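You operate a simulated robot arm through the tools that you are given. There is no shell and no other tool. Be economical: measure what you need, move in short steps, check, and stop when the job is done.

You are at the controls of a simulated two-armed robot. One attempt, no reset.

TASK
Check the thickness gauge on the setting plate and trim it true.
Fine: gauge arm parked, plate back.

Only the result counts: the job must be done as asked and must still hold three seconds after the hand-in. Knocking over, shifting, dropping, spilling or breaking anything else fails it.

THE ROBOT
Two 7-joint arms with two-finger grippers on one trunk, hanging from a carriage that runs on a gantry, over the field with the corners [-2519, 1147], [-2520, -133], [180, -137], [181, 1143] (x, y) and turns from -6.336 to 5.672 rad about z. Base frame: it is fixed where the carriage stands at the start and does not move with it; the origin is on the floor, on the carriage's upright axis, x ahead of it, y to its left, z up. Readings come in mm, rad, newtons and seconds.
The left shoulder is at the start at [40, 158, 1077], the right one opposite. With the tool pointing down near the work surface each hand reaches from about 200 to 600 mm from the robot's upright axis, wherever it stands, measured 20 degrees to its own side. Places, roughly: gauge arm [900, 0, 1000]; gauge bed [700, 0, 900]; trim knob [700, -100, 900]. Payload 1.96 kg a hand.
The TCP of each hand is the grasp point between the finger pads, 20 mm short of the fingertips. In the tool frame z runs along the fingers and y along their closing line. Largest opening 72 mm; the body of the gripper starts 38 mm behind the TCP.
Orientation is that of the tool frame in the base frame, as a unit quaternion [x, y, z, w]. With the fingers straight down and closing along the base's y, the tool's x points along the base's -x, its y along +y and its z along -z.

THE INTERFACE
- The arms move only by the tool jog_arm. It takes "left_deltas", "right_deltas" or both (then of equal length, played together; a hand with none holds still); each is a list of rows, each a list of 3 entries, a list of its own where there are three numbers: the turn, a rotation vector about the base's x, y, z in rad, then the shift along the base's x, y, z in mm, then the finger opening in mm, from 0 to 72. In form: [[[rx, ry, rz], [x, y, z], jaw], ...]. A call has 1 to 20 rows; each row shifts and turns the commanded pose from where the row before left it. Each row takes 0.2 s and may step no farther than 50 mm and 0.15 rad from the row before; otherwise, or with a gripper value out of range, the whole call is refused. Where a pose cannot be reached the arm comes as near as it can. A force on the tool above 40 N (or 10 N above the force at the start of the call, whichever is more), or a blocked arm, ends the call early, and 0.2 s more pass. Each finger travels about 45 mm/s and halts on what it meets, pressing with about 37 N; the grip force reading is that of the motor and also rises with nothing between the fingers. The clock runs only during rows and for 0.2 s after the last one: add rows that do not move to give the fingers time. The reply holds the time, the measured pose of the TCP, the force on the tool along the base axes, the opening and the grip force, in the units named above and with some noise, with the torque about the TCP (base axes, N m) and any sound that the robot's microphone picked up.
- Cameras (640 x 400 px; columns grow to the right, rows downward): "scene" is now at [238.5, -19.2, 1450.6]; the picture's right is [-0.23, -0.97, 0.00], its down [-0.69, 0.16, -0.70] and it looks along [0.69, -0.16, -0.71] (base axes); focal length 252 px, centre (320, 200). "left" rides on the left gripper at [71, -19, -82] in its tool frame; the picture's right is [0.26, 0.97, 0.00], its down [-0.67, 0.18, -0.72] and it looks along [-0.69, 0.19, 0.70] (tool axes); focal length 280 px, centre (320, 200). "right" rides on the right gripper at [71, 19, -82] in its tool frame; the picture's right is [-0.26, 0.96, 0.00], its down [-0.67, -0.18, -0.72] and it looks along [-0.69, -0.19, 0.70] (tool axes); focal length 280 px, centre (320, 200).
- capture(camera): a new picture of that camera. No time passes.
- move_column(by): slides the trunk up (or, below 0, down) by that many mm; the arms and the scene camera ride with it, the base frame stays. It gives what a move gives, with no picture.
- base_move(legs): drives the robot by 1 to 6 legs, each [ahead, left, turn to the left] in mm, mm and rad, along the robot's own axes; the way and the turn of a leg run together, so that a leg with both is an arc; at most 1500 mm and 3.142 rad a leg. The arms and the cameras ride along, it lands a little off, and it stops where it bumps. It keeps to its track: a leg is cut to what the track allows. It gives what a move gives.
- aim_head(pan, tilt): turns the head with the scene camera to pan (to the left, within 1.501 rad either way) and tilt (down, from -0.506 to 1.204), counted from straight ahead of the robot. It gives what a move gives.
- probe_pixels(camera, pixels): for up to 12 pixels [column, row] of the newest picture of that camera ("zoom" is the newest enlarged one), the place [x, y, z] in the base frame of the surface seen there, good to about 3 mm. No time passes.
- close_up(camera, box): a new picture of the part [left, top, right, bottom] of that camera's present view, enlarged. No time passes.
- finish_job(): hands the job in; it is judged then, once.

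Keep the steps short. Do not move on a guess: measure, check each grasp and each placing, and mend mistakes. In all there are 80 turns and 58 pictures (those below and enlarged ones count). Leave the grippers open and the arms clear of the work at the hand-in unless told otherwise, and finish with a single line.

The tools are called after ">>>" by a JSON object that holds its "op" and its "data". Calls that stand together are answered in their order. jog_arm: Moves the arms, as the interface text tells. Its arguments: {"type":"object","properties":{"left_deltas":{"type":"array","items":{"type":"array"}},"right_deltas":{"type":"array","items":{"type":"array"}}},"required":[]} The other tools are called the same way: move_column (by) slides the trunk up or down; base_move (legs) drives the base; aim_head (pan, tilt) turns the head that bears the scene camera; capture (camera) takes a picture; probe_pixels (camera, pixels) gives the place of the surface under pixels of a picture; close_up (camera, box) takes an enlarged picture of a part of a camera's view; finish_job () hands the job in.

At the start:

```text
time: 0.0
left_tcp_pos: [365.5, 42.0, 1247.3]
left_tcp_rot: [0.0, 1.0, 0.0, 0.0]
left_contact_force: [-0.4, 1.1, 0.6]
left_ft_torque: [0.01, -0.01, 0.05]
left_finger_gap: 72.0
left_finger_force: 0.1
right_tcp_pos: [345.5, -267.1, 1211.3]
right_tcp_rot: [0.0, 1.0, 0.0, 0.0]
right_contact_force: [-0.1, 0.3, -0.6]
right_ft_torque: [0.02, -0.01, 0.01]
right_finger_gap: 72.0
right_finger_force: 0.1
trunk travel left (down, up): [-400.0, 440.0]
robot x, y, heading: [-0.6, -0.6, 0.002]
head pan, tilt: [-0.229, 0.789]
```

scene: 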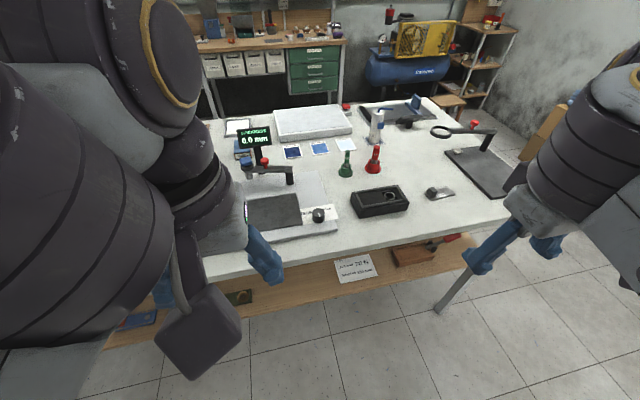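
right: 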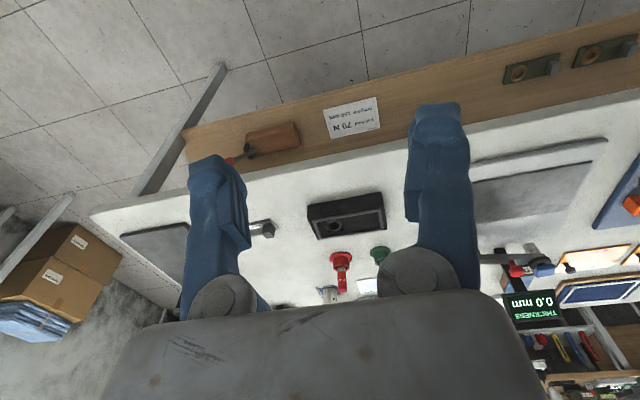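
left: 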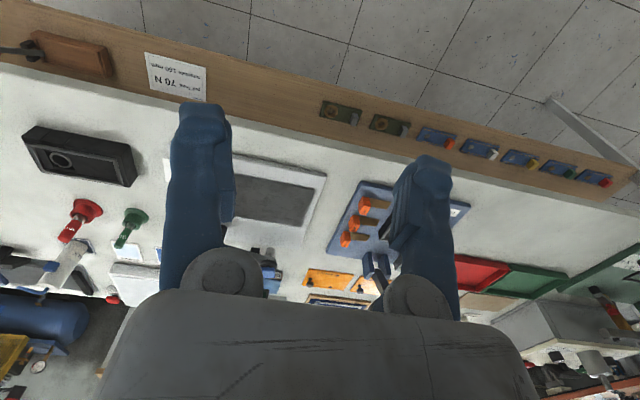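

I see a display reading "0.0 mm" near (255,137), a gauge bed near (275,210) and a knob at (318,214). I'll take a closer look at these and at the note.

>>> {"op": "close_up", "data": {"camera": "scene", "box": [220, 110, 380, 250]}}

>>> {"op": "close_up", "data": {"camera": "scene", "box": [320, 230, 480, 300]}}

>>> {"op": "close_up", "data": {"camera": "left", "box": [130, 40, 480, 280]}}

```text
2.86 times, centred on (300, 180) of scene
```

zoom: 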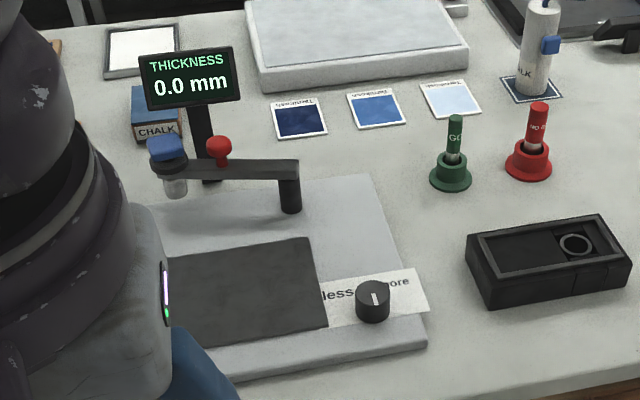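

```text
4.00 times, centred on (400, 265) of scene
```

zoom: 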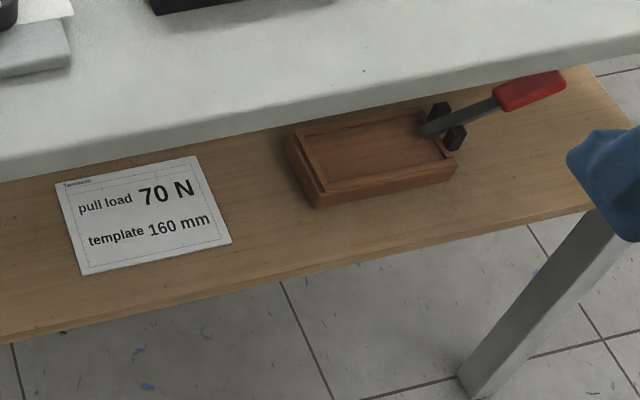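

```text
1.67 times, centred on (305, 160) of left
```

zoom: 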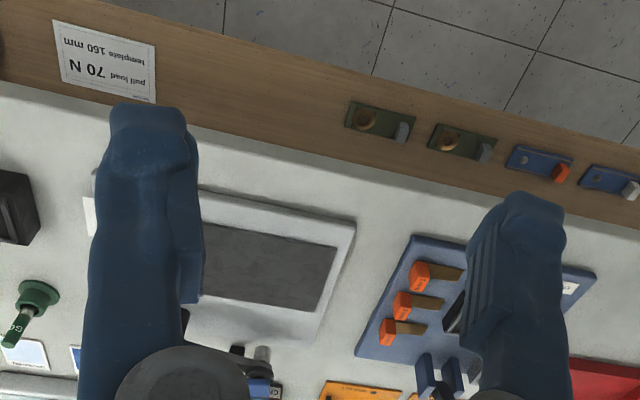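

The left arm blocks the left side of the table. I'll pan the head to look at it.

>>> {"op": "aim_head", "data": {"pan": 0.5, "tilt": 0.8}}

>>> {"op": "capture", "data": {"camera": "scene"}}

```text
time: 1.1
left_tcp_pos: [364.4, 42.4, 1247.0]
left_tcp_rot: [-0.001, 1.0, 0.001, 0.0]
left_contact_force: [-0.8, 1.0, 1.1]
left_ft_torque: [0.01, 0.01, -0.01]
left_finger_gap: 72.2
left_finger_force: 0.1
right_tcp_pos: [344.4, -267.0, 1210.0]
right_tcp_rot: [0.0, 1.0, 0.001, 0.0]
right_contact_force: [-0.1, 0.0, -0.1]
right_ft_torque: [-0.01, -0.01, 0.0]
right_finger_gap: 71.8
right_finger_force: 0.1
trunk travel left (down, up): [-400.0, 440.0]
robot x, y, heading: [-1.4, -0.4, -0.002]
head pan, tilt: [0.499, 0.799]
```

```text
51 pictures are left
```

scene: 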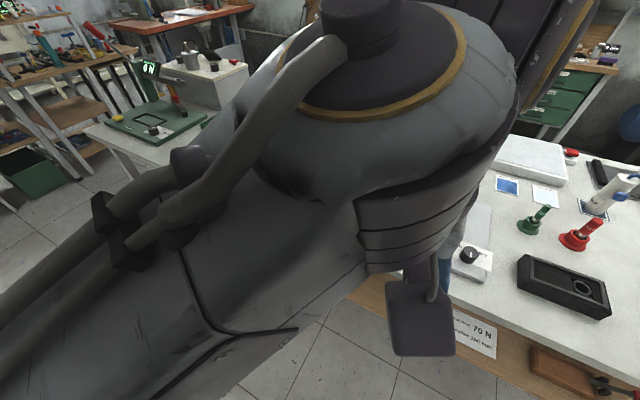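

The left arm fills the view. I'll move the left hand out to the left and look again from straight ahead.

>>> {"op": "jog_arm", "data": {"left_deltas": [[[0, 0, 0], [-20, 45, 0], 72], [[0, 0, 0], [-20, 45, 0], 72], [[0, 0, 0], [-20, 45, 0], 72], [[0, 0, 0], [-20, 45, 0], 72], [[0, 0, 0], [-20, 45, 0], 72], [[0, 0, 0], [0, 45, 0], 72]]}}

>>> {"op": "aim_head", "data": {"pan": 0.1, "tilt": 0.7}}

>>> {"op": "capture", "data": {"camera": "scene"}}

>>> {"op": "capture", "data": {"camera": "left"}}

```text
time: 2.5
left_tcp_pos: [330.5, 287.7, 1218.6]
left_tcp_rot: [0.0, 1.0, 0.0, 0.0]
left_contact_force: [0.1, 0.3, 0.8]
left_ft_torque: [-0.02, -0.02, 0.01]
left_finger_gap: 72.4
left_finger_force: 0.0
left hand out of reach, approached as far as the arm can: row 1, 4, 5, 6
right_tcp_pos: [344.4, -267.1, 1211.1]
right_tcp_rot: [0.001, 1.0, 0.0, 0.0]
right_contact_force: [0.3, 0.3, -0.4]
right_ft_torque: [0.02, 0.0, -0.02]
right_finger_gap: 72.2
right_finger_force: 0.0
trunk travel left (down, up): [-400.0, 440.0]
robot x, y, heading: [3.3, -0.3, -0.002]
head pan, tilt: [0.499, 0.799]
```

```text
time: 3.4
left_tcp_pos: [330.3, 286.7, 1218.0]
left_tcp_rot: [-0.001, 1.0, 0.001, -0.001]
left_contact_force: [-0.5, -0.1, -0.1]
left_ft_torque: [-0.01, 0.01, 0.02]
left_finger_gap: 71.8
left_finger_force: 0.1
right_tcp_pos: [345.5, -266.6, 1211.0]
right_tcp_rot: [0.0, 1.0, 0.0, 0.0]
right_contact_force: [-0.8, 0.1, -0.2]
right_ft_torque: [0.0, -0.02, 0.0]
right_finger_gap: 72.4
right_finger_force: 0.1
trunk travel left (down, up): [-400.0, 440.0]
robot x, y, heading: [2.1, 1.2, 0.002]
head pan, tilt: [0.099, 0.7]
```

```text
50 pictures are left
```

scene: 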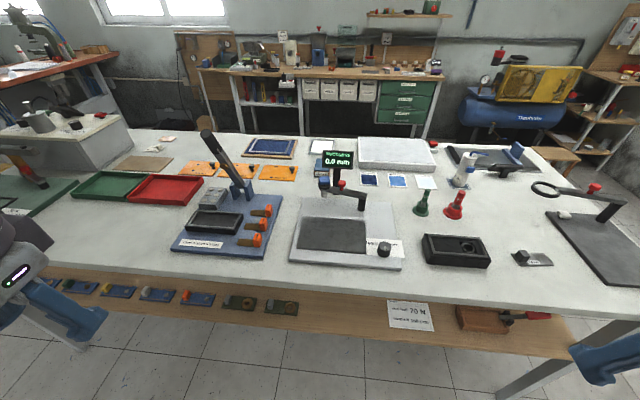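

```text
49 pictures are left
```

left: 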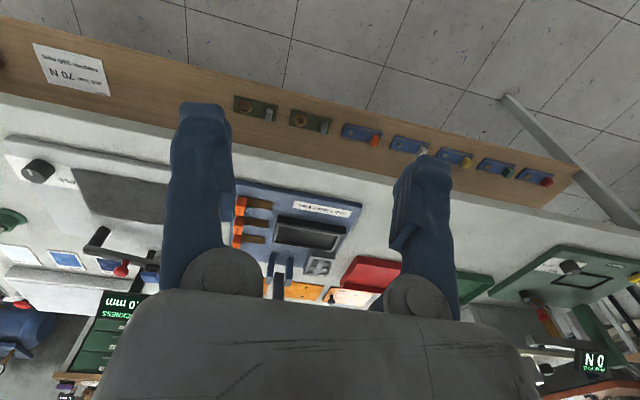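

Now the table is clear. I'll enlarge the central parts to find the setting plate.

>>> {"op": "close_up", "data": {"camera": "scene", "box": [280, 130, 440, 275]}}

>>> {"op": "close_up", "data": {"camera": "scene", "box": [70, 125, 310, 275]}}

>>> {"op": "close_up", "data": {"camera": "scene", "box": [400, 125, 640, 275]}}

```text
2.76 times, centred on (360, 202) of scene
```

zoom: 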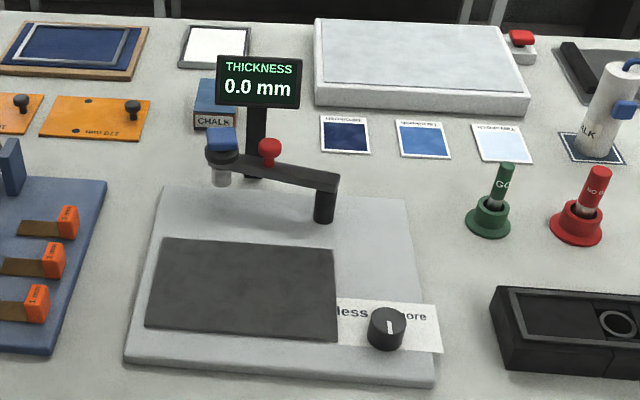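

```text
2.67 times, centred on (190, 200) of scene
```

zoom: 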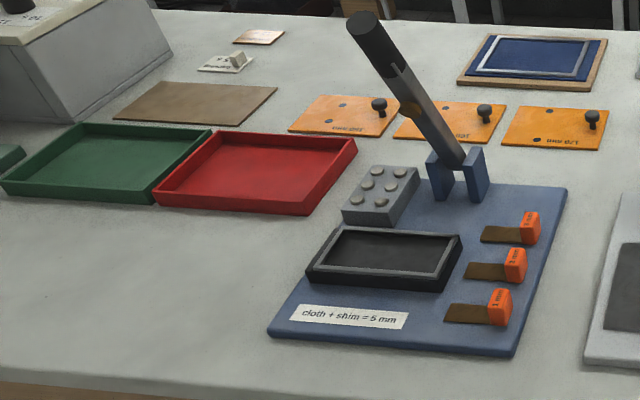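

```text
2.67 times, centred on (520, 200) of scene
```

zoom: 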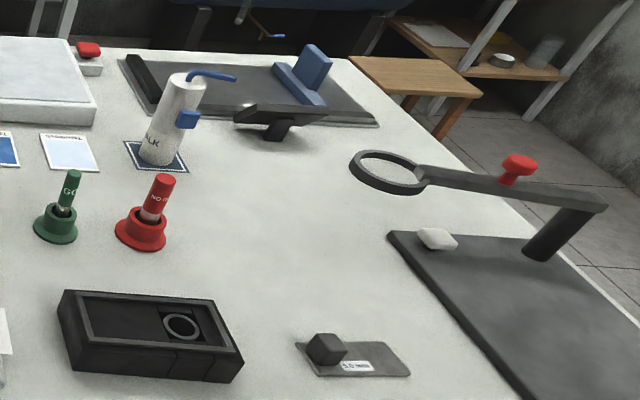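

There is a small grey plate with a dark grip and a label at about (533,258). I'll read the label.

>>> {"op": "close_up", "data": {"camera": "scene", "box": [505, 240, 565, 275]}}

>>> {"op": "probe_pixels", "data": {"camera": "scene", "pixels": [[522, 253], [510, 250], [553, 265], [540, 262], [384, 250], [320, 235], [298, 262], [370, 246], [360, 200], [325, 183], [348, 182], [535, 290]]}}

```text
10.67 times, centred on (535, 258) of scene
```

zoom: 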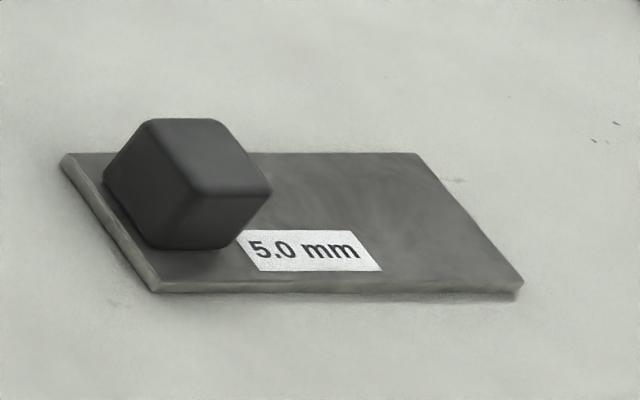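

```text
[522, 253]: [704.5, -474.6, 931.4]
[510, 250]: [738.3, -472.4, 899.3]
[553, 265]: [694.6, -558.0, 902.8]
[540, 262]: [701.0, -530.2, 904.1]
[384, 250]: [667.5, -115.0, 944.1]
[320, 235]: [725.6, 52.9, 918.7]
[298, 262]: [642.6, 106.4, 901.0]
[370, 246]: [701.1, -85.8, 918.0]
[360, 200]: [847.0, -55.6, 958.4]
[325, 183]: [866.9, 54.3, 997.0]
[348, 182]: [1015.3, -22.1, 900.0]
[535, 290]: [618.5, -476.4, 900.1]
```

The setting plate is marked 5.0 mm and sits near (705,-515). I'll measure the gauge closely.

>>> {"op": "close_up", "data": {"camera": "scene", "box": [300, 140, 400, 210]}}

>>> {"op": "probe_pixels", "data": {"camera": "scene", "pixels": [[303, 217], [366, 220], [364, 252], [296, 250], [361, 209], [390, 250], [379, 250], [385, 245], [384, 258], [402, 270], [388, 202], [306, 200]]}}

```text
5.71 times, centred on (350, 175) of scene
```

zoom: 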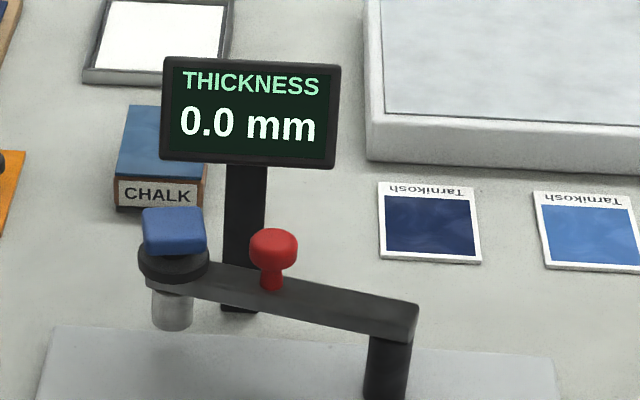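

```text
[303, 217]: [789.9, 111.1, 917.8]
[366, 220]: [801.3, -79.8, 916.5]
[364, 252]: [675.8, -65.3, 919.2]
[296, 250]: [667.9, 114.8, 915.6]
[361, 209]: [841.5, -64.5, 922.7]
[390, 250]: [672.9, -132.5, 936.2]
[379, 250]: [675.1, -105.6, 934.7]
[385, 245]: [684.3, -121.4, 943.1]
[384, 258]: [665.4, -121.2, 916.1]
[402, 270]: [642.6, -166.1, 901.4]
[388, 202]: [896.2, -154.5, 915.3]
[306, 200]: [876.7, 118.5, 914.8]
```

>>> {"op": "probe_pixels", "data": {"camera": "zoom", "pixels": [[172, 215], [175, 240], [173, 275], [172, 315], [150, 262], [205, 262], [273, 240], [270, 280], [393, 315], [300, 300], [388, 385], [230, 300]]}}

>>> {"op": "capture", "data": {"camera": "right"}}

```text
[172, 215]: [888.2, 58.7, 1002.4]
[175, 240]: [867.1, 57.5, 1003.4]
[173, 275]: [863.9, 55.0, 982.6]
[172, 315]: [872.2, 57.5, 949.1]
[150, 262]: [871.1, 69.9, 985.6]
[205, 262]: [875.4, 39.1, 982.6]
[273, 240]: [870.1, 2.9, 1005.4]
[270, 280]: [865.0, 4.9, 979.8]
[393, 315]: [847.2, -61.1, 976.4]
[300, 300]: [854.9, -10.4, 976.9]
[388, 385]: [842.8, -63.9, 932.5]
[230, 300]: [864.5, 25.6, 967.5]
```

```text
43 pictures are left
```

right: 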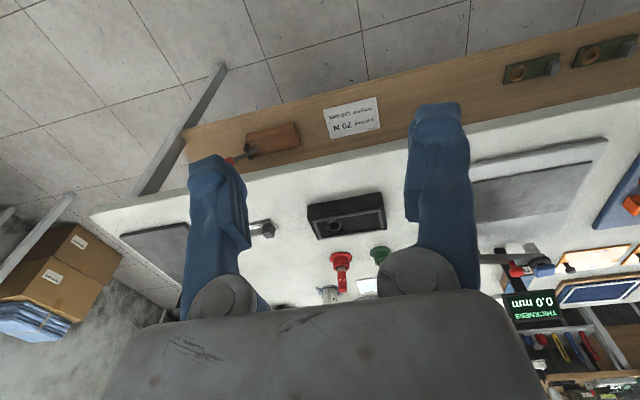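

I have these measurements: pad x 668–795, y -70–112, z 918; gauge post about (855,-62); foot about (875,57); red grip about (872,4,1000); trim knob about (675,-119). Next I drive ahead and to the right so the right hand can reach the setting plate.

>>> {"op": "base_move", "data": {"legs": [[170, -125, 0], [0, 0, 0.35]]}}

>>> {"op": "aim_head", "data": {"pan": -0.9, "tilt": 0.9}}

>>> {"op": "capture", "data": {"camera": "scene"}}

>>> {"op": "capture", "data": {"camera": "right"}}

```text
time: 6.1
left_tcp_pos: [381.8, 256.9, 1219.2]
left_tcp_rot: [-0.172, 0.985, 0.0, 0.0]
left_contact_force: [0.0, 0.1, -0.5]
left_ft_torque: [-0.01, 0.01, 0.02]
left_finger_gap: 72.2
left_finger_force: 0.1
right_tcp_pos: [585.3, -259.4, 1211.1]
right_tcp_rot: [-0.172, 0.985, 0.0, 0.0]
right_contact_force: [-0.2, -0.2, -0.4]
right_ft_torque: [-0.01, -0.02, -0.02]
right_finger_gap: 72.1
right_finger_force: 0.0
trunk travel left (down, up): [-400.0, 440.0]
robot x, y, heading: [166.0, -123.5, 0.343]
head pan, tilt: [0.099, 0.7]
```

```text
time: 7.3
left_tcp_pos: [383.0, 257.4, 1218.6]
left_tcp_rot: [-0.172, 0.985, 0.0, 0.0]
left_contact_force: [0.7, -0.3, 1.0]
left_ft_torque: [0.01, -0.01, 0.0]
left_finger_gap: 71.6
left_finger_force: 0.0
right_tcp_pos: [584.8, -258.2, 1211.2]
right_tcp_rot: [-0.171, 0.985, -0.001, 0.0]
right_contact_force: [0.4, 0.6, 0.1]
right_ft_torque: [0.04, -0.01, 0.0]
right_finger_gap: 72.0
right_finger_force: 0.1
trunk travel left (down, up): [-400.0, 440.0]
robot x, y, heading: [168.4, -123.6, 0.344]
head pan, tilt: [-0.901, 0.901]
```

```text
42 pictures are left
```

scene: 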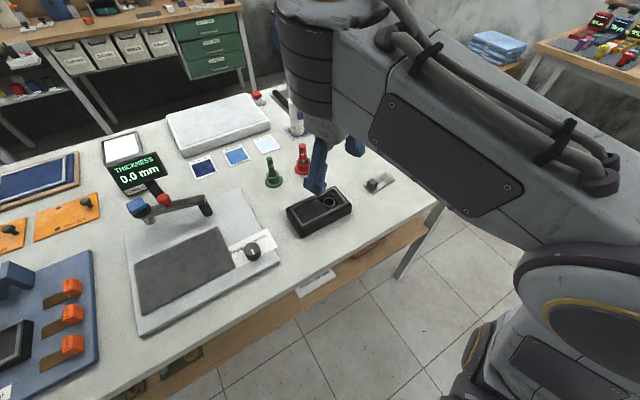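

```text
41 pictures are left
```

right: 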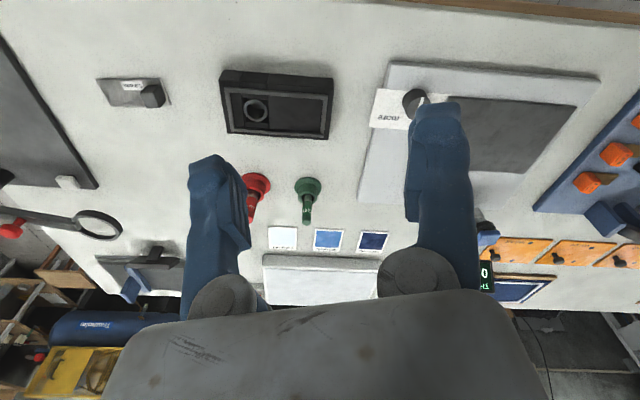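

The right camera sees the plate at (135,92), with its dark grip at (152,96). I'll enlarge it and probe it.

>>> {"op": "close_up", "data": {"camera": "right", "box": [85, 65, 185, 120]}}

>>> {"op": "probe_pixels", "data": {"camera": "right", "pixels": [[97, 80], [158, 80], [169, 106], [110, 106], [152, 96], [155, 90], [145, 92], [148, 103]]}}

```text
6.40 times, centred on (135, 92) of right
```

zoom: 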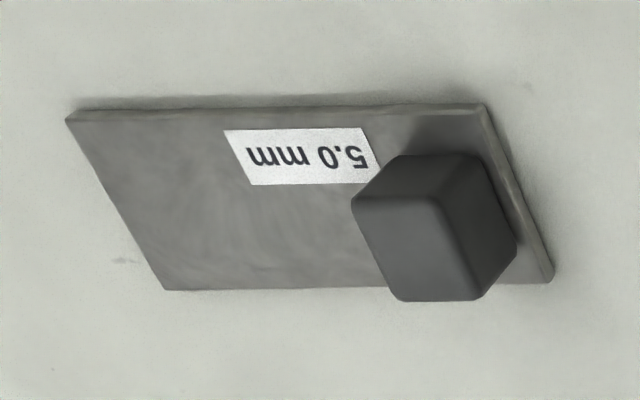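

```text
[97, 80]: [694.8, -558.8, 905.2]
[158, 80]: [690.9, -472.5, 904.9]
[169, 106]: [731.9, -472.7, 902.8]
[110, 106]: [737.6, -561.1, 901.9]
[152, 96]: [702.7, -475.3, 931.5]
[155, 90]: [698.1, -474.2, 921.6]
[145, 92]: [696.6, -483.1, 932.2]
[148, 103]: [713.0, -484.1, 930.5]
```

>>> {"op": "probe_pixels", "data": {"camera": "zoom", "pixels": [[362, 206], [428, 210], [470, 292], [405, 292], [415, 250], [440, 175], [490, 230], [70, 118], [485, 110], [550, 272], [170, 285]]}}

```text
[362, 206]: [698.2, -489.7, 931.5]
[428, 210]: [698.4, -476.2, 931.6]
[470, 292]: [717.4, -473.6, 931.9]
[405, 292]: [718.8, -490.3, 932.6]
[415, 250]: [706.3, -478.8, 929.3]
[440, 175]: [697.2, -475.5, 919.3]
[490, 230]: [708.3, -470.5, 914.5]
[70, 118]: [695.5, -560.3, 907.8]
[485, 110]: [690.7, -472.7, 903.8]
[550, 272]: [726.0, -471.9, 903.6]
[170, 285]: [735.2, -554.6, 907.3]
```

The grip block is centred at about (708,-482), is about 24x20 mm and its top is at z 931.5. The plate top is at 905. I'll move the right hand above it with the fingers closing along y.

>>> {"op": "jog_arm", "data": {"right_deltas": [[[0, 0, -0.0573], [20.5, -37.3, -15], 72], [[0, 0, -0.0573], [20.5, -37.3, -25], 72], [[0, 0, -0.0573], [20.5, -37.3, -25], 72], [[0, 0, -0.0573], [20.5, -37.3, -40], 72], [[0, 0, -0.0573], [20.5, -37.3, -40], 72], [[0, 0, -0.0573], [20.5, -37.3, -40], 72], [[0, 0, 0], [0, 0, 0], 72]]}}

>>> {"op": "capture", "data": {"camera": "right"}}

```text
refused: row 4 steps farther than a row can; nothing moved
```

```text
39 pictures are left
```

right: 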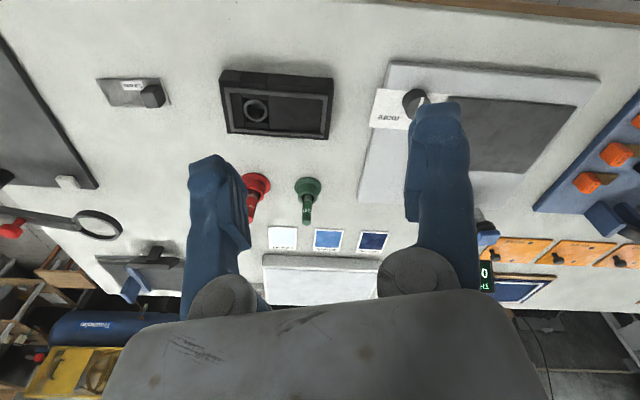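

The call was refused because one row stepped more than 50 mm. I'll send the same move in smaller rows.

>>> {"op": "jog_arm", "data": {"right_deltas": [[[0, 0, -0.0573], [20.5, -37.3, -10], 72], [[0, 0, -0.0573], [20.5, -37.3, -20], 72], [[0, 0, -0.0573], [20.5, -37.3, -20], 72], [[0, 0, -0.0573], [20.5, -37.3, -20], 72], [[0, 0, -0.0573], [20.5, -37.3, -20], 72], [[0, 0, -0.0573], [20.5, -37.3, -20], 72], [[0, 0, 0], [0, 0, -45], 72], [[0, 0, 0], [0, 0, -45], 72], [[0, 0, 0], [0, 0, 0], 72]]}}

>>> {"op": "capture", "data": {"camera": "right"}}

```text
time: 9.3
left_tcp_pos: [382.9, 258.3, 1218.9]
left_tcp_rot: [-0.171, 0.985, 0.0, 0.0]
left_contact_force: [-0.3, 0.4, -0.1]
left_ft_torque: [-0.02, -0.01, 0.01]
left_finger_gap: 72.0
left_finger_force: 0.0
right_tcp_pos: [707.1, -483.1, 1009.5]
right_tcp_rot: [-0.001, 1.0, 0.001, 0.0]
right_contact_force: [-0.4, 0.2, 0.8]
right_ft_torque: [-0.01, 0.02, -0.03]
right_finger_gap: 71.8
right_finger_force: 0.0
trunk travel left (down, up): [-400.0, 440.0]
robot x, y, heading: [168.8, -124.4, 0.345]
head pan, tilt: [-0.901, 0.901]
```

```text
38 pictures are left
```

right: 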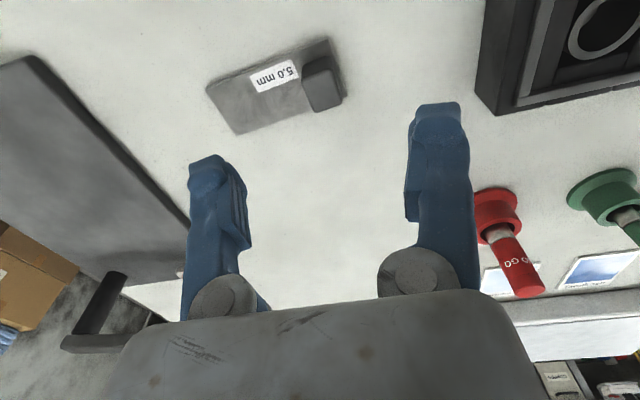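

>>> {"op": "probe_pixels", "data": {"camera": "right", "pixels": [[307, 82], [332, 72], [340, 104], [316, 108], [324, 92], [302, 64], [235, 130], [208, 90], [328, 40], [346, 94]]}}

```text
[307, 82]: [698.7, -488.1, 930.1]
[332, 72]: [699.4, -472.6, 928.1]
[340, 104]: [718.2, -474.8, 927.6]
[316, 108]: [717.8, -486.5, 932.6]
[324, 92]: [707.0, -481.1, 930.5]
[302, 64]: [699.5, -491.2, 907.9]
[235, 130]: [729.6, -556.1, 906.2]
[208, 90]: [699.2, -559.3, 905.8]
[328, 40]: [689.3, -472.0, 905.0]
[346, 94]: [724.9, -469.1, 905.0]
```

The block centre is confirmed at (708,-481). I'll go down to TCP z about 929 and close.

>>> {"op": "jog_arm", "data": {"right_deltas": [[[0, 0, 0], [0.5, 2, -40], 72], [[0, 0, 0], [0, 0, -30], 60], [[0, 0, 0], [0, 0, -10.5], 60], [[0, 0, 0], [0, 0, 0], 40], [[0, 0, 0], [0, 0, 0], 10], [[0, 0, 0], [0, 0, 0], 10], [[0, 0, 0], [0, 0, 0], 10], [[0, 0, 0], [0, 0, 0], 10]]}}

```text
time: 11.1
left_tcp_pos: [383.2, 257.1, 1219.3]
left_tcp_rot: [-0.172, 0.985, -0.001, 0.0]
left_contact_force: [0.4, -0.3, 0.7]
left_ft_torque: [-0.05, 0.02, 0.04]
left_finger_gap: 71.8
left_finger_force: 0.1
right_tcp_pos: [708.1, -479.8, 930.3]
right_tcp_rot: [-0.001, 1.0, 0.0, 0.0]
right_contact_force: [-0.6, -0.3, -0.3]
right_ft_torque: [0.0, -0.02, 0.01]
right_finger_gap: 18.9
right_finger_force: 37.3
trunk travel left (down, up): [-400.0, 440.0]
robot x, y, heading: [167.4, -128.2, 0.342]
head pan, tilt: [-0.901, 0.901]
```

The gap is 18.9 mm at 37 N, so the plate is held. TCP for putting it back is (708.1,-479.8,930.3) at yaw 0. I'll lift it 150 mm.

>>> {"op": "jog_arm", "data": {"right_deltas": [[[0, 0, 0], [0, 0, 20], 10], [[0, 0, 0], [0, 0, 40], 10], [[0, 0, 0], [0, 0, 45], 10], [[0, 0, 0], [0, 0, 45], 10], [[0, 0, 0], [0, 0, 0], 10]]}}

>>> {"op": "capture", "data": {"camera": "right"}}

```text
time: 12.3
left_tcp_pos: [383.8, 256.5, 1218.3]
left_tcp_rot: [-0.172, 0.985, 0.001, -0.001]
left_contact_force: [0.9, 0.1, 0.1]
left_ft_torque: [-0.01, 0.0, 0.0]
left_finger_gap: 72.1
left_finger_force: 0.1
right_tcp_pos: [706.9, -482.2, 1078.5]
right_tcp_rot: [-0.001, 1.0, 0.0, 0.0]
right_contact_force: [0.3, 0.5, -1.7]
right_ft_torque: [0.03, -0.01, 0.0]
right_finger_gap: 18.6
right_finger_force: 36.4
trunk travel left (down, up): [-400.0, 440.0]
robot x, y, heading: [167.1, -121.6, 0.349]
head pan, tilt: [-0.901, 0.901]
```

```text
37 pictures are left
```

right: 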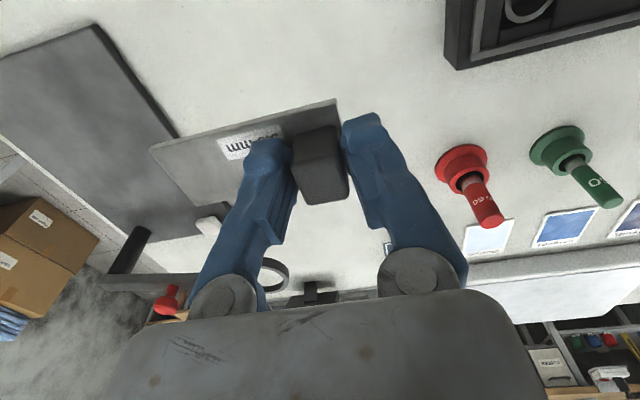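

The plate is firmly held. I'll pull the hand back 150 mm so the turn stays clear, then drive to a spot in front of the gauge.

>>> {"op": "jog_arm", "data": {"right_deltas": [[[0, 0, 0], [-40, 0, 5], 10], [[0, 0, 0], [-40, 0, 5], 10], [[0, 0, 0], [-40, 0, 5], 10], [[0, 0, 0], [-30, 0, 5], 10]]}}

>>> {"op": "base_move", "data": {"legs": [[69, 171, 0], [0, 0, 0.456]]}}

>>> {"op": "aim_head", "data": {"pan": -0.7, "tilt": 0.9}}

>>> {"op": "capture", "data": {"camera": "scene"}}

```text
time: 13.3
left_tcp_pos: [381.9, 257.7, 1217.6]
left_tcp_rot: [-0.171, 0.985, 0.0, 0.0]
left_contact_force: [-0.1, 0.3, 0.2]
left_ft_torque: [0.03, 0.01, 0.0]
left_finger_gap: 72.1
left_finger_force: 0.1
right_tcp_pos: [556.8, -479.4, 1101.3]
right_tcp_rot: [0.0, 1.0, 0.001, 0.0]
right_contact_force: [-0.2, 0.4, -1.2]
right_ft_torque: [0.05, -0.01, 0.01]
right_finger_gap: 18.5
right_finger_force: 36.7
trunk travel left (down, up): [-400.0, 440.0]
robot x, y, heading: [168.0, -126.3, 0.348]
head pan, tilt: [-0.901, 0.901]
```

```text
time: 16.2
left_tcp_pos: [200.7, 499.6, 1218.8]
left_tcp_rot: [-0.39, 0.921, 0.0, -0.001]
left_contact_force: [-0.2, -0.3, -0.2]
left_ft_torque: [0.01, -0.03, 0.01]
left_finger_gap: 72.1
left_finger_force: 0.0
right_tcp_pos: [682.2, -86.4, 1100.9]
right_tcp_rot: [-0.225, 0.974, 0.0, 0.0]
right_contact_force: [-0.3, 0.0, -2.3]
right_ft_torque: [0.02, 0.01, 0.01]
right_finger_gap: 18.9
right_finger_force: 37.0
trunk travel left (down, up): [-400.0, 440.0]
robot x, y, heading: [175.1, 65.2, 0.802]
head pan, tilt: [-0.901, 0.901]
```

```text
time: 16.9
left_tcp_pos: [201.6, 500.6, 1218.4]
left_tcp_rot: [-0.39, 0.921, 0.0, 0.0]
left_contact_force: [0.2, -0.5, 0.2]
left_ft_torque: [-0.02, 0.0, 0.0]
left_finger_gap: 71.9
left_finger_force: 0.0
right_tcp_pos: [681.4, -86.3, 1100.2]
right_tcp_rot: [-0.225, 0.974, 0.0, 0.0]
right_contact_force: [-0.8, 0.4, -1.0]
right_ft_torque: [0.01, 0.02, -0.02]
right_finger_gap: 18.6
right_finger_force: 36.4
trunk travel left (down, up): [-400.0, 440.0]
robot x, y, heading: [179.0, 66.5, 0.797]
head pan, tilt: [-0.7, 0.901]
```

```text
36 pictures are left
```

scene: 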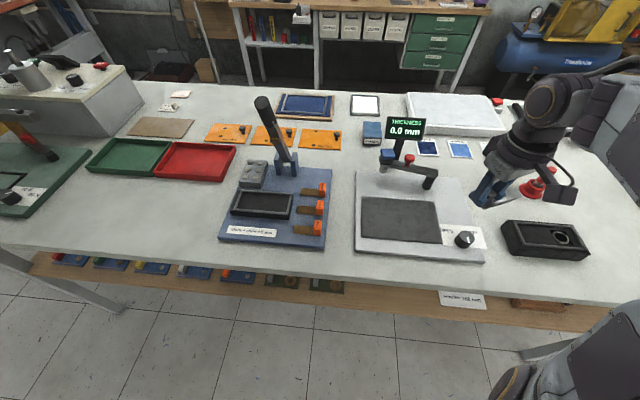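

This is a good view. I'll enlarge the gauge and measure it again.

>>> {"op": "close_up", "data": {"camera": "scene", "box": [345, 110, 495, 270]}}

```text
2.50 times, centred on (420, 190) of scene
```

zoom: 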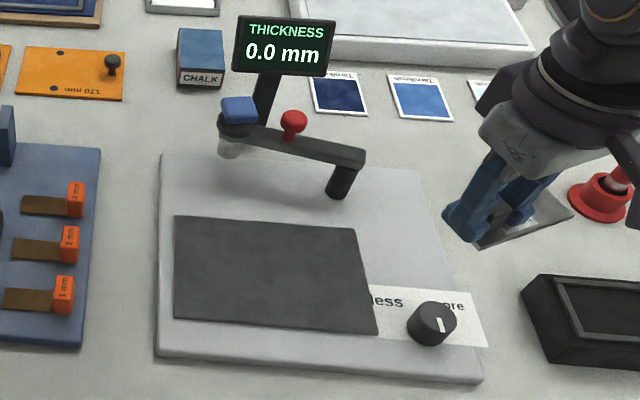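

>>> {"op": "probe_pixels", "data": {"camera": "zoom", "pixels": [[178, 220], [354, 232], [375, 330], [178, 315], [340, 195], [350, 155], [230, 150], [237, 105], [293, 115], [233, 125], [265, 45], [325, 70]]}}

```text
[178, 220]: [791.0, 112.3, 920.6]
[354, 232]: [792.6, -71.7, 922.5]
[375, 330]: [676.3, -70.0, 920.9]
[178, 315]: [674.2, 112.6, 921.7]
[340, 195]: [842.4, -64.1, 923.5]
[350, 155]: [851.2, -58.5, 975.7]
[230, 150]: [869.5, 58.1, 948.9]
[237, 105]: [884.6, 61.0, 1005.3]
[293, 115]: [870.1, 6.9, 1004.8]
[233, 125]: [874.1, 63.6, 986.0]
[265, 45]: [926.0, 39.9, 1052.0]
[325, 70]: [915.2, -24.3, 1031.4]
```

The pad is at z about 920, x 674–793, and the display reads 0.0 with the arm parked. I'll turn the plate so its clear end points to +x and bring it above (693,-5), staying high.

>>> {"op": "jog_arm", "data": {"right_deltas": [[[0, 0, 0.1238], [1.3, 9, 0], 10], [[0, 0, 0.1238], [1.3, 9, 0], 10], [[0, 0, 0.1238], [1.3, 9, 0], 10], [[0, 0, 0.1238], [1.3, 9, -10], 10], [[0, 0, 0.1238], [1.3, 9, -15], 10], [[0, 0, 0.1238], [1.3, 9, -15], 10], [[0, 0, 0.1238], [1.3, 9, -15], 10], [[0, 0, 0.1238], [1.3, 9, -15], 10], [[0, 0, 0.1238], [1.3, 9, -15], 10], [[0, 0, 0], [0, 0, -15], 10], [[0, 0, 0], [0, 0, 0], 10]]}}

>>> {"op": "capture", "data": {"camera": "right"}}

>>> {"op": "close_up", "data": {"camera": "scene", "box": [345, 110, 495, 270]}}

```text
time: 19.3
left_tcp_pos: [201.3, 499.9, 1218.8]
left_tcp_rot: [-0.39, 0.921, 0.0, 0.001]
left_contact_force: [0.4, 0.6, 0.6]
left_ft_torque: [-0.03, -0.02, -0.01]
left_finger_gap: 71.7
left_finger_force: 0.1
right_tcp_pos: [693.0, -6.8, 1000.2]
right_tcp_rot: [0.708, -0.707, 0.0, 0.0]
right_contact_force: [-0.1, -0.6, -1.6]
right_ft_torque: [0.01, 0.02, -0.02]
right_finger_gap: 18.5
right_finger_force: 37.2
trunk travel left (down, up): [-400.0, 440.0]
robot x, y, heading: [174.0, 64.4, 0.803]
head pan, tilt: [-0.7, 0.901]
```

```text
34 pictures are left
```

right: 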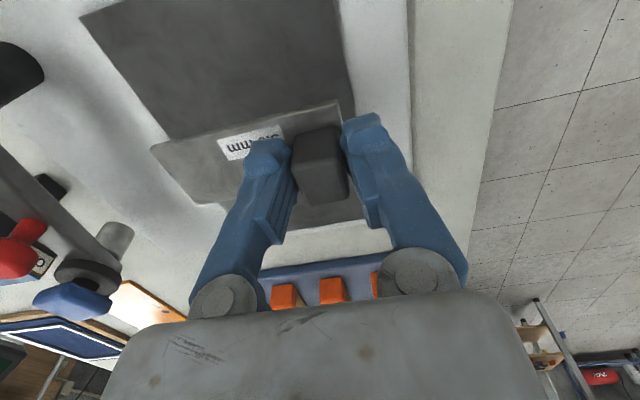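

```text
2.50 times, centred on (420, 190) of scene
```

zoom: 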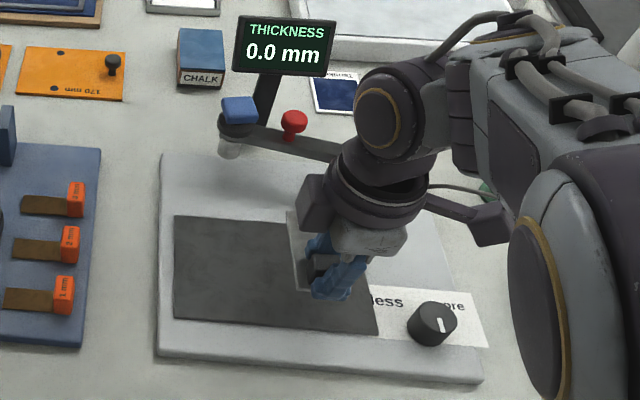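

The plate is over the pad as planned. I'll lower it to just above the pad and then take small steps until it touches.

>>> {"op": "jog_arm", "data": {"right_deltas": [[[0, 0, 0], [0, 0, -30], 10], [[0, 0, 0], [0, 0, -14], 10], [[0, 0, 0], [0, 0, -3], 10], [[0, 0, 0], [0, 0, -1.5], 10], [[0, 0, 0], [0, 0, 0], 10]]}}

```text
time: 20.5
left_tcp_pos: [201.2, 501.0, 1218.8]
left_tcp_rot: [-0.39, 0.921, 0.0, 0.0]
left_contact_force: [-0.5, 0.1, 0.8]
left_ft_torque: [0.0, -0.01, -0.01]
left_finger_gap: 72.3
left_finger_force: 0.0
right_tcp_pos: [693.3, -5.3, 952.1]
right_tcp_rot: [-0.707, 0.708, 0.0, 0.0]
right_contact_force: [-0.1, 0.0, -0.8]
right_ft_torque: [0.01, 0.0, 0.01]
right_finger_gap: 18.7
right_finger_force: 36.9
trunk travel left (down, up): [-400.0, 440.0]
robot x, y, heading: [174.6, 66.1, 0.8]
head pan, tilt: [-0.7, 0.901]
```

>>> {"op": "jog_arm", "data": {"right_deltas": [[[0, 0, 0], [0, 0, -1], 10], [[0, 0, 0], [0, 0, -1], 10], [[0, 0, 0], [0, 0, 0], 10]]}}

```text
time: 21.3
left_tcp_pos: [200.8, 499.2, 1218.1]
left_tcp_rot: [-0.39, 0.921, 0.0, 0.0]
left_contact_force: [0.2, 0.0, -0.1]
left_ft_torque: [0.03, -0.02, 0.03]
left_finger_gap: 72.0
left_finger_force: 0.2
right_tcp_pos: [692.6, -4.6, 950.4]
right_tcp_rot: [0.707, -0.707, 0.0, 0.0]
right_contact_force: [-1.0, -0.8, -0.6]
right_ft_torque: [0.02, -0.13, -0.01]
right_finger_gap: 18.7
right_finger_force: 36.4
trunk travel left (down, up): [-400.0, 440.0]
robot x, y, heading: [178.1, 64.1, 0.802]
head pan, tilt: [-0.7, 0.901]
```

The torque begins to show contact. I'll go down a little more, 0.7 mm at a time.

>>> {"op": "jog_arm", "data": {"right_deltas": [[[0, 0, 0], [0, 0, -0.7], 10], [[0, 0, 0], [0, 0, -0.7], 10], [[0, 0, 0], [0, 0, 0], 10]]}}

```text
time: 22.1
left_tcp_pos: [201.0, 500.7, 1219.8]
left_tcp_rot: [-0.391, 0.92, -0.001, 0.0]
left_contact_force: [0.7, -0.1, 1.0]
left_ft_torque: [-0.01, 0.0, -0.03]
left_finger_gap: 71.7
left_finger_force: 0.1
right_tcp_pos: [693.6, -4.0, 949.1]
right_tcp_rot: [0.707, -0.707, -0.001, 0.0]
right_contact_force: [-7.9, 1.4, 22.0]
right_ft_torque: [0.05, 0.17, 0.05]
right_finger_gap: 18.8
right_finger_force: 37.0
trunk travel left (down, up): [-400.0, 440.0]
robot x, y, heading: [175.6, 58.8, 0.801]
head pan, tilt: [-0.7, 0.901]
```

The force is 22 N up, so the plate is on the pad. I'll ease up 0.7 mm, open and lift straight up.

>>> {"op": "jog_arm", "data": {"right_deltas": [[[0, 0, 0], [0, 0, 0.7], 10], [[0, 0, 0], [0, 0, 0], 30], [[0, 0, 0], [0, 0, 0], 40], [[0, 0, 0], [0, 0, 0], 40], [[0, 0, 0], [0, 0, 10], 40], [[0, 0, 0], [0, 0, 30], 40], [[0, 0, 0], [0, 0, 40], 40], [[0, 0, 0], [-20, -20, 40], 40], [[0, 0, 0], [0, 0, 0], 40]]}}

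>>> {"op": "capture", "data": {"camera": "right"}}

```text
time: 24.1
left_tcp_pos: [200.1, 500.3, 1219.0]
left_tcp_rot: [-0.39, 0.921, 0.001, 0.001]
left_contact_force: [-0.4, -0.1, -0.3]
left_ft_torque: [0.01, -0.02, -0.01]
left_finger_gap: 71.9
left_finger_force: 0.0
right_tcp_pos: [671.4, -23.1, 1070.8]
right_tcp_rot: [-0.707, 0.708, 0.0, 0.0]
right_contact_force: [-0.3, 0.5, -0.3]
right_ft_torque: [0.0, 0.0, 0.03]
right_finger_gap: 40.1
right_finger_force: 0.1
trunk travel left (down, up): [-400.0, 440.0]
robot x, y, heading: [176.3, 61.6, 0.801]
head pan, tilt: [-0.7, 0.901]
```

```text
32 pictures are left
```

right: 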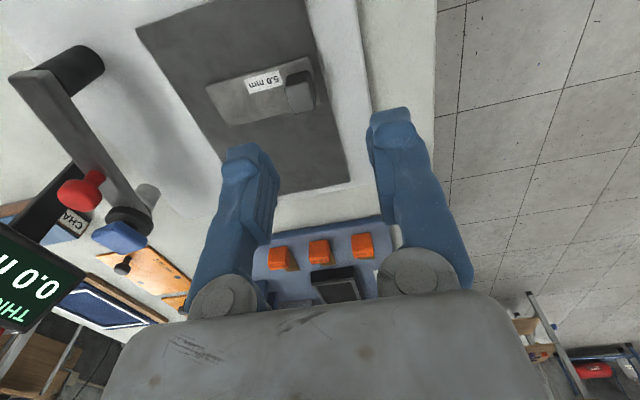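

The plate lies flat on the pad. Next is the gauge arm, so I'll measure its red grip and foot from this view.

>>> {"op": "probe_pixels", "data": {"camera": "right", "pixels": [[75, 195], [95, 180], [85, 205], [60, 190], [120, 237], [128, 215], [150, 195], [32, 80], [80, 68], [110, 195], [275, 85], [40, 262]]}}

>>> {"op": "jog_arm", "data": {"right_deltas": [[[0, 0, -0.142], [5, 2, 0], 40], [[0, 0, -0.143], [5, 2, 0], 40], [[0, 0, -0.143], [5, 2, 0], 40], [[0, 0, -0.143], [5, 2, 0], 40], [[0, 0, -0.143], [5, 2, 0], 40], [[0, 0, -0.143], [5, 2, 0], 40], [[0, 0, -0.143], [5, 2, 0], 40], [[0, 0, -0.143], [5, 2, 0], 40], [[0, 0, -0.143], [5, 2, 0], 40], [[0, 0, -0.143], [5, 2, 0], 40], [[0, 0, -0.142], [5, 2, 0], 40], [[0, -0.125, 0], [5, 1, 0], 40], [[0, -0.125, 0], [5, 1, 0], 40], [[0, -0.125, 0], [5, 1, 0], 40], [[0, -0.125, 0], [5, 1, 0], 40], [[0, 0, 0], [0, 0, 0], 40]]}}

```text
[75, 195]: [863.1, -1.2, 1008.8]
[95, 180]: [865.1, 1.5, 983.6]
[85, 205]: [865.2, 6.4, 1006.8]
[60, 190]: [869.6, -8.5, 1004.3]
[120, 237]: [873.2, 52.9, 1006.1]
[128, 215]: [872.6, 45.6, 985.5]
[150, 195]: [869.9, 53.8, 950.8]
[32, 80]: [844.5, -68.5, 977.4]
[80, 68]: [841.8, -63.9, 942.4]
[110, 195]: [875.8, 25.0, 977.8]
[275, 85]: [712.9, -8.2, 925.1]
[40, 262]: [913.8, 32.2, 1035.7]
```

```text
time: 27.5
left_tcp_pos: [200.4, 498.8, 1218.4]
left_tcp_rot: [-0.39, 0.921, 0.0, 0.0]
left_contact_force: [0.5, -0.9, -0.1]
left_ft_torque: [-0.02, 0.03, -0.02]
left_finger_gap: 72.0
left_finger_force: 0.0
right_tcp_pos: [747.8, 0.8, 1068.1]
right_tcp_rot: [0.001, 0.968, 0.0, 0.249]
right_contact_force: [-0.8, 0.0, 0.5]
right_ft_torque: [0.0, -0.01, -0.03]
right_finger_gap: 39.9
right_finger_force: 0.1
trunk travel left (down, up): [-400.0, 440.0]
robot x, y, heading: [173.2, 62.1, 0.798]
head pan, tilt: [-0.7, 0.901]
```

The tool is now tilted forward by 0.5 rad. I'll go above the red grip at about (868,2).

>>> {"op": "jog_arm", "data": {"right_deltas": [[[0, 0, 0], [40, 0, 0], 40], [[0, 0, 0], [40, 0, -5], 40], [[0, 0, 0], [39, 1, -10], 40], [[0, 0, 0], [0, 0, 0], 40]]}}

>>> {"op": "capture", "data": {"camera": "right"}}

>>> {"op": "close_up", "data": {"camera": "scene", "box": [345, 90, 495, 250]}}

```text
time: 28.5
left_tcp_pos: [200.7, 500.8, 1219.4]
left_tcp_rot: [-0.39, 0.921, 0.0, 0.0]
left_contact_force: [0.5, -0.4, 0.6]
left_ft_torque: [-0.01, 0.01, 0.01]
left_finger_gap: 71.9
left_finger_force: 0.0
right_tcp_pos: [866.5, 3.8, 1051.7]
right_tcp_rot: [0.0, 0.969, 0.0, 0.248]
right_contact_force: [-0.4, -0.1, -0.2]
right_ft_torque: [-0.02, 0.03, -0.03]
right_finger_gap: 40.2
right_finger_force: 0.0
trunk travel left (down, up): [-400.0, 440.0]
robot x, y, heading: [176.8, 59.6, 0.801]
head pan, tilt: [-0.7, 0.901]
```

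```text
31 pictures are left
```

right: 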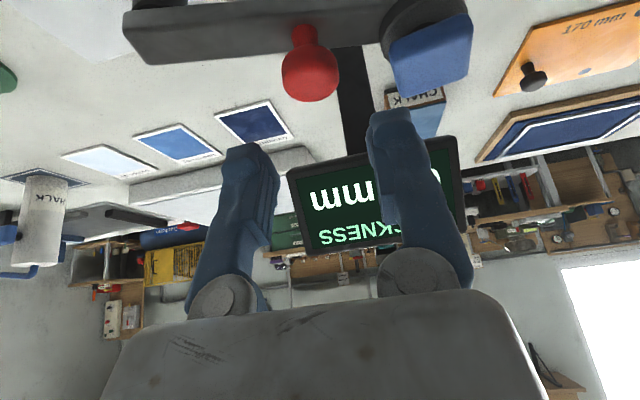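

```text
2.50 times, centred on (420, 170) of scene
```

zoom: 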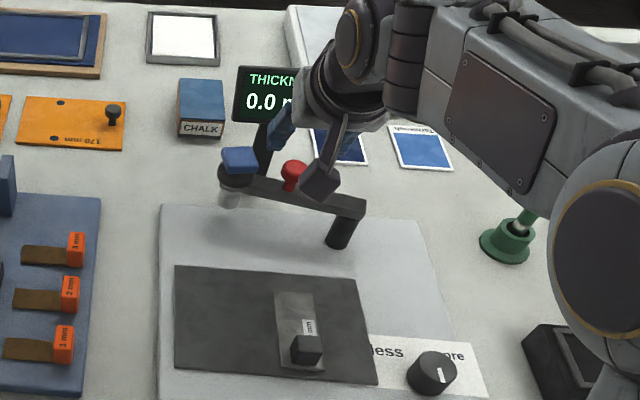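

>>> {"op": "probe_pixels", "data": {"camera": "right", "pixels": [[310, 75], [290, 75], [332, 75], [305, 40], [310, 95], [360, 190], [430, 60], [250, 30]]}}

```text
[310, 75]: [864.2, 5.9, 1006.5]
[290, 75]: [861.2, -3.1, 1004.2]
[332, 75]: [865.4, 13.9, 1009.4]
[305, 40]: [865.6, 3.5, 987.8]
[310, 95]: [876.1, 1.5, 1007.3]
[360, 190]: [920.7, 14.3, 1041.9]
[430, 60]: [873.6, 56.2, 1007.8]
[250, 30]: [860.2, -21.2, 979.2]
```

The grip centre is about (870,5,1002). I'll lower onto it and close.

>>> {"op": "jog_arm", "data": {"right_deltas": [[[0, 0, 0], [1.5, 1, -25], 40], [[0, 0, 0], [2, 0, -24], 40], [[0, 0, 0], [0, 0, 0], 20], [[0, 0, 0], [0, 0, 0], 5], [[0, 0, 0], [0, 0, 0], 5], [[0, 0, 0], [0, 0, 0], 5]]}}

>>> {"op": "close_up", "data": {"camera": "scene", "box": [345, 90, 495, 250]}}

```text
time: 29.9
left_tcp_pos: [199.8, 500.5, 1218.8]
left_tcp_rot: [-0.389, 0.921, -0.001, 0.0]
left_contact_force: [-0.3, 0.9, -0.3]
left_ft_torque: [0.01, 0.02, -0.02]
left_finger_gap: 72.1
left_finger_force: 0.1
right_tcp_pos: [869.4, 4.2, 1003.1]
right_tcp_rot: [0.0, 0.969, 0.0, 0.247]
right_contact_force: [8.2, 4.3, -17.1]
right_ft_torque: [0.03, -0.11, 0.38]
right_finger_gap: 20.9
right_finger_force: 39.7
trunk travel left (down, up): [-400.0, 440.0]
robot x, y, heading: [179.5, 68.0, 0.802]
head pan, tilt: [-0.7, 0.901]
```

```text
2.50 times, centred on (420, 170) of scene
```

zoom: 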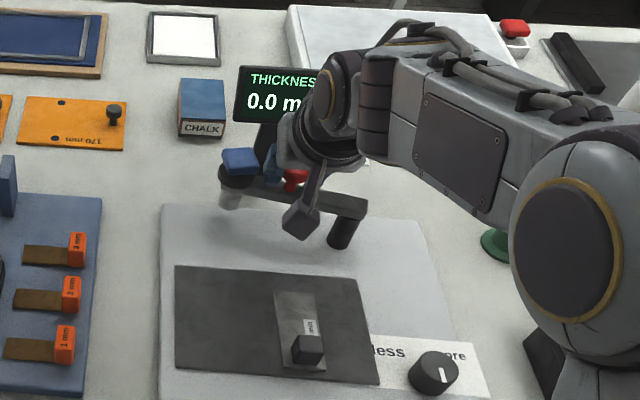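

The red grip is held with a gap of 20.9 mm. I'll try a small swing of about 20° around the post.

>>> {"op": "jog_arm", "data": {"right_deltas": [[[0, 0, 0], [-5.9, 1.4, 0], 5], [[0, 0, 0], [-5.9, 0.7, 0], 5], [[0, 0, 0], [-6, 0.2, 0], 5], [[0, 0, 0], [-6, -0.3, 0], 5], [[0, 0, 0], [0, 0, 0], 5]]}}

>>> {"op": "close_up", "data": {"camera": "scene", "box": [345, 90, 495, 250]}}

```text
time: 31.1
left_tcp_pos: [199.2, 501.3, 1218.3]
left_tcp_rot: [-0.389, 0.921, 0.001, -0.001]
left_contact_force: [0.0, -0.2, 0.5]
left_ft_torque: [0.0, 0.0, 0.02]
left_finger_gap: 71.9
left_finger_force: 0.0
right_tcp_pos: [844.1, 4.3, 1002.8]
right_tcp_rot: [0.0, 0.969, 0.0, 0.247]
right_contact_force: [6.6, 4.4, -33.6]
right_ft_torque: [-0.06, 0.1, 0.39]
right_finger_gap: 20.5
right_finger_force: 40.4
trunk travel left (down, up): [-400.0, 440.0]
robot x, y, heading: [176.0, 62.0, 0.8]
head pan, tilt: [-0.7, 0.901]
```

```text
2.50 times, centred on (420, 170) of scene
```

zoom: 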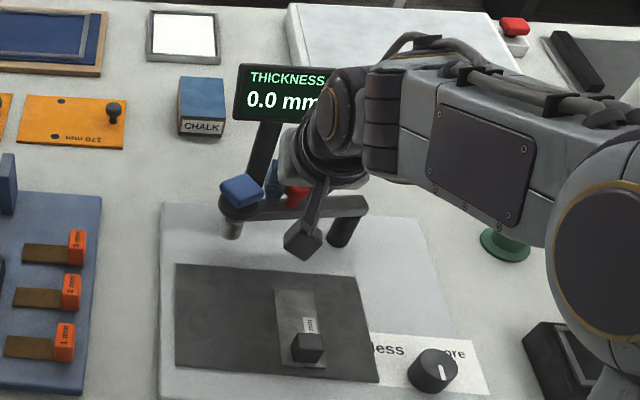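

The arm follows, but the tool is pulling up by about 34 N. I'll lower 1.5 mm to relieve that and check the force.

>>> {"op": "jog_arm", "data": {"right_deltas": [[[0, 0, 0], [0, 0, -0.8], 5], [[0, 0, 0], [0, 0, -0.8], 5], [[0, 0, 0], [0, 0, 0], 5]]}}

```text
time: 31.9
left_tcp_pos: [198.7, 500.7, 1219.2]
left_tcp_rot: [-0.39, 0.921, 0.001, -0.001]
left_contact_force: [-0.1, 0.0, -0.1]
left_ft_torque: [0.03, -0.03, -0.03]
left_finger_gap: 72.3
left_finger_force: 0.1
right_tcp_pos: [844.3, 5.8, 1004.1]
right_tcp_rot: [0.0, 0.969, 0.0, 0.248]
right_contact_force: [-7.5, 5.2, -8.4]
right_ft_torque: [0.22, 0.62, -0.39]
right_finger_gap: 20.8
right_finger_force: 40.1
trunk travel left (down, up): [-400.0, 440.0]
robot x, y, heading: [178.7, 63.2, 0.801]
head pan, tilt: [-0.7, 0.901]
```

>>> {"op": "jog_arm", "data": {"right_deltas": [[[0, 0, 0], [-5.95, -0.78, 0], 5], [[0, 0, 0], [-5.86, -1.3, 0], 5], [[0, 0, 0], [-5.72, -1.8, 0], 5], [[0, 0, 0], [-5.54, -2.3, 0], 5], [[0, 0, 0], [-5.32, -2.77, 0], 5], [[0, 0, 0], [-5.06, -3.22, 0], 5], [[0, 0, 0], [0, 0, 0], 5]]}}

```text
time: 33.5
left_tcp_pos: [200.5, 498.1, 1218.3]
left_tcp_rot: [-0.389, 0.921, 0.0, 0.0]
left_contact_force: [-0.2, -0.5, 0.4]
left_ft_torque: [-0.01, 0.05, 0.02]
left_finger_gap: 72.2
left_finger_force: 0.0
right_tcp_pos: [812.5, -9.3, 1003.1]
right_tcp_rot: [0.001, 0.969, -0.001, 0.247]
right_contact_force: [18.4, -4.8, -34.9]
right_ft_torque: [-0.1, -0.18, 0.72]
right_finger_gap: 20.7
right_finger_force: 39.7
trunk travel left (down, up): [-400.0, 440.0]
robot x, y, heading: [182.8, 61.0, 0.796]
head pan, tilt: [-0.7, 0.901]
```

>>> {"op": "jog_arm", "data": {"right_deltas": [[[0, 0, 0], [1, 0, -0.8], 5], [[0, 0, 0], [0, 0, -0.8], 5], [[0, 0, 0], [0, 0, 0], 5]]}}

>>> {"op": "close_up", "data": {"camera": "scene", "box": [345, 90, 495, 250]}}

```text
time: 34.3
left_tcp_pos: [199.7, 498.5, 1218.9]
left_tcp_rot: [-0.389, 0.921, 0.0, -0.001]
left_contact_force: [0.6, 0.5, 0.9]
left_ft_torque: [0.01, 0.01, -0.02]
left_finger_gap: 72.1
left_finger_force: 0.1
right_tcp_pos: [813.1, -8.6, 1003.2]
right_tcp_rot: [0.0, 0.969, 0.001, 0.248]
right_contact_force: [-4.4, -5.6, 0.4]
right_ft_torque: [0.23, 0.22, -0.43]
right_finger_gap: 20.4
right_finger_force: 39.8
trunk travel left (down, up): [-400.0, 440.0]
robot x, y, heading: [175.8, 63.7, 0.794]
head pan, tilt: [-0.7, 0.901]
```

```text
2.50 times, centred on (420, 170) of scene
```

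zoom: 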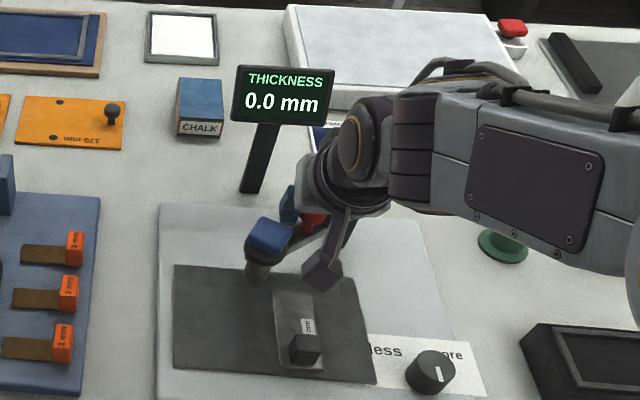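

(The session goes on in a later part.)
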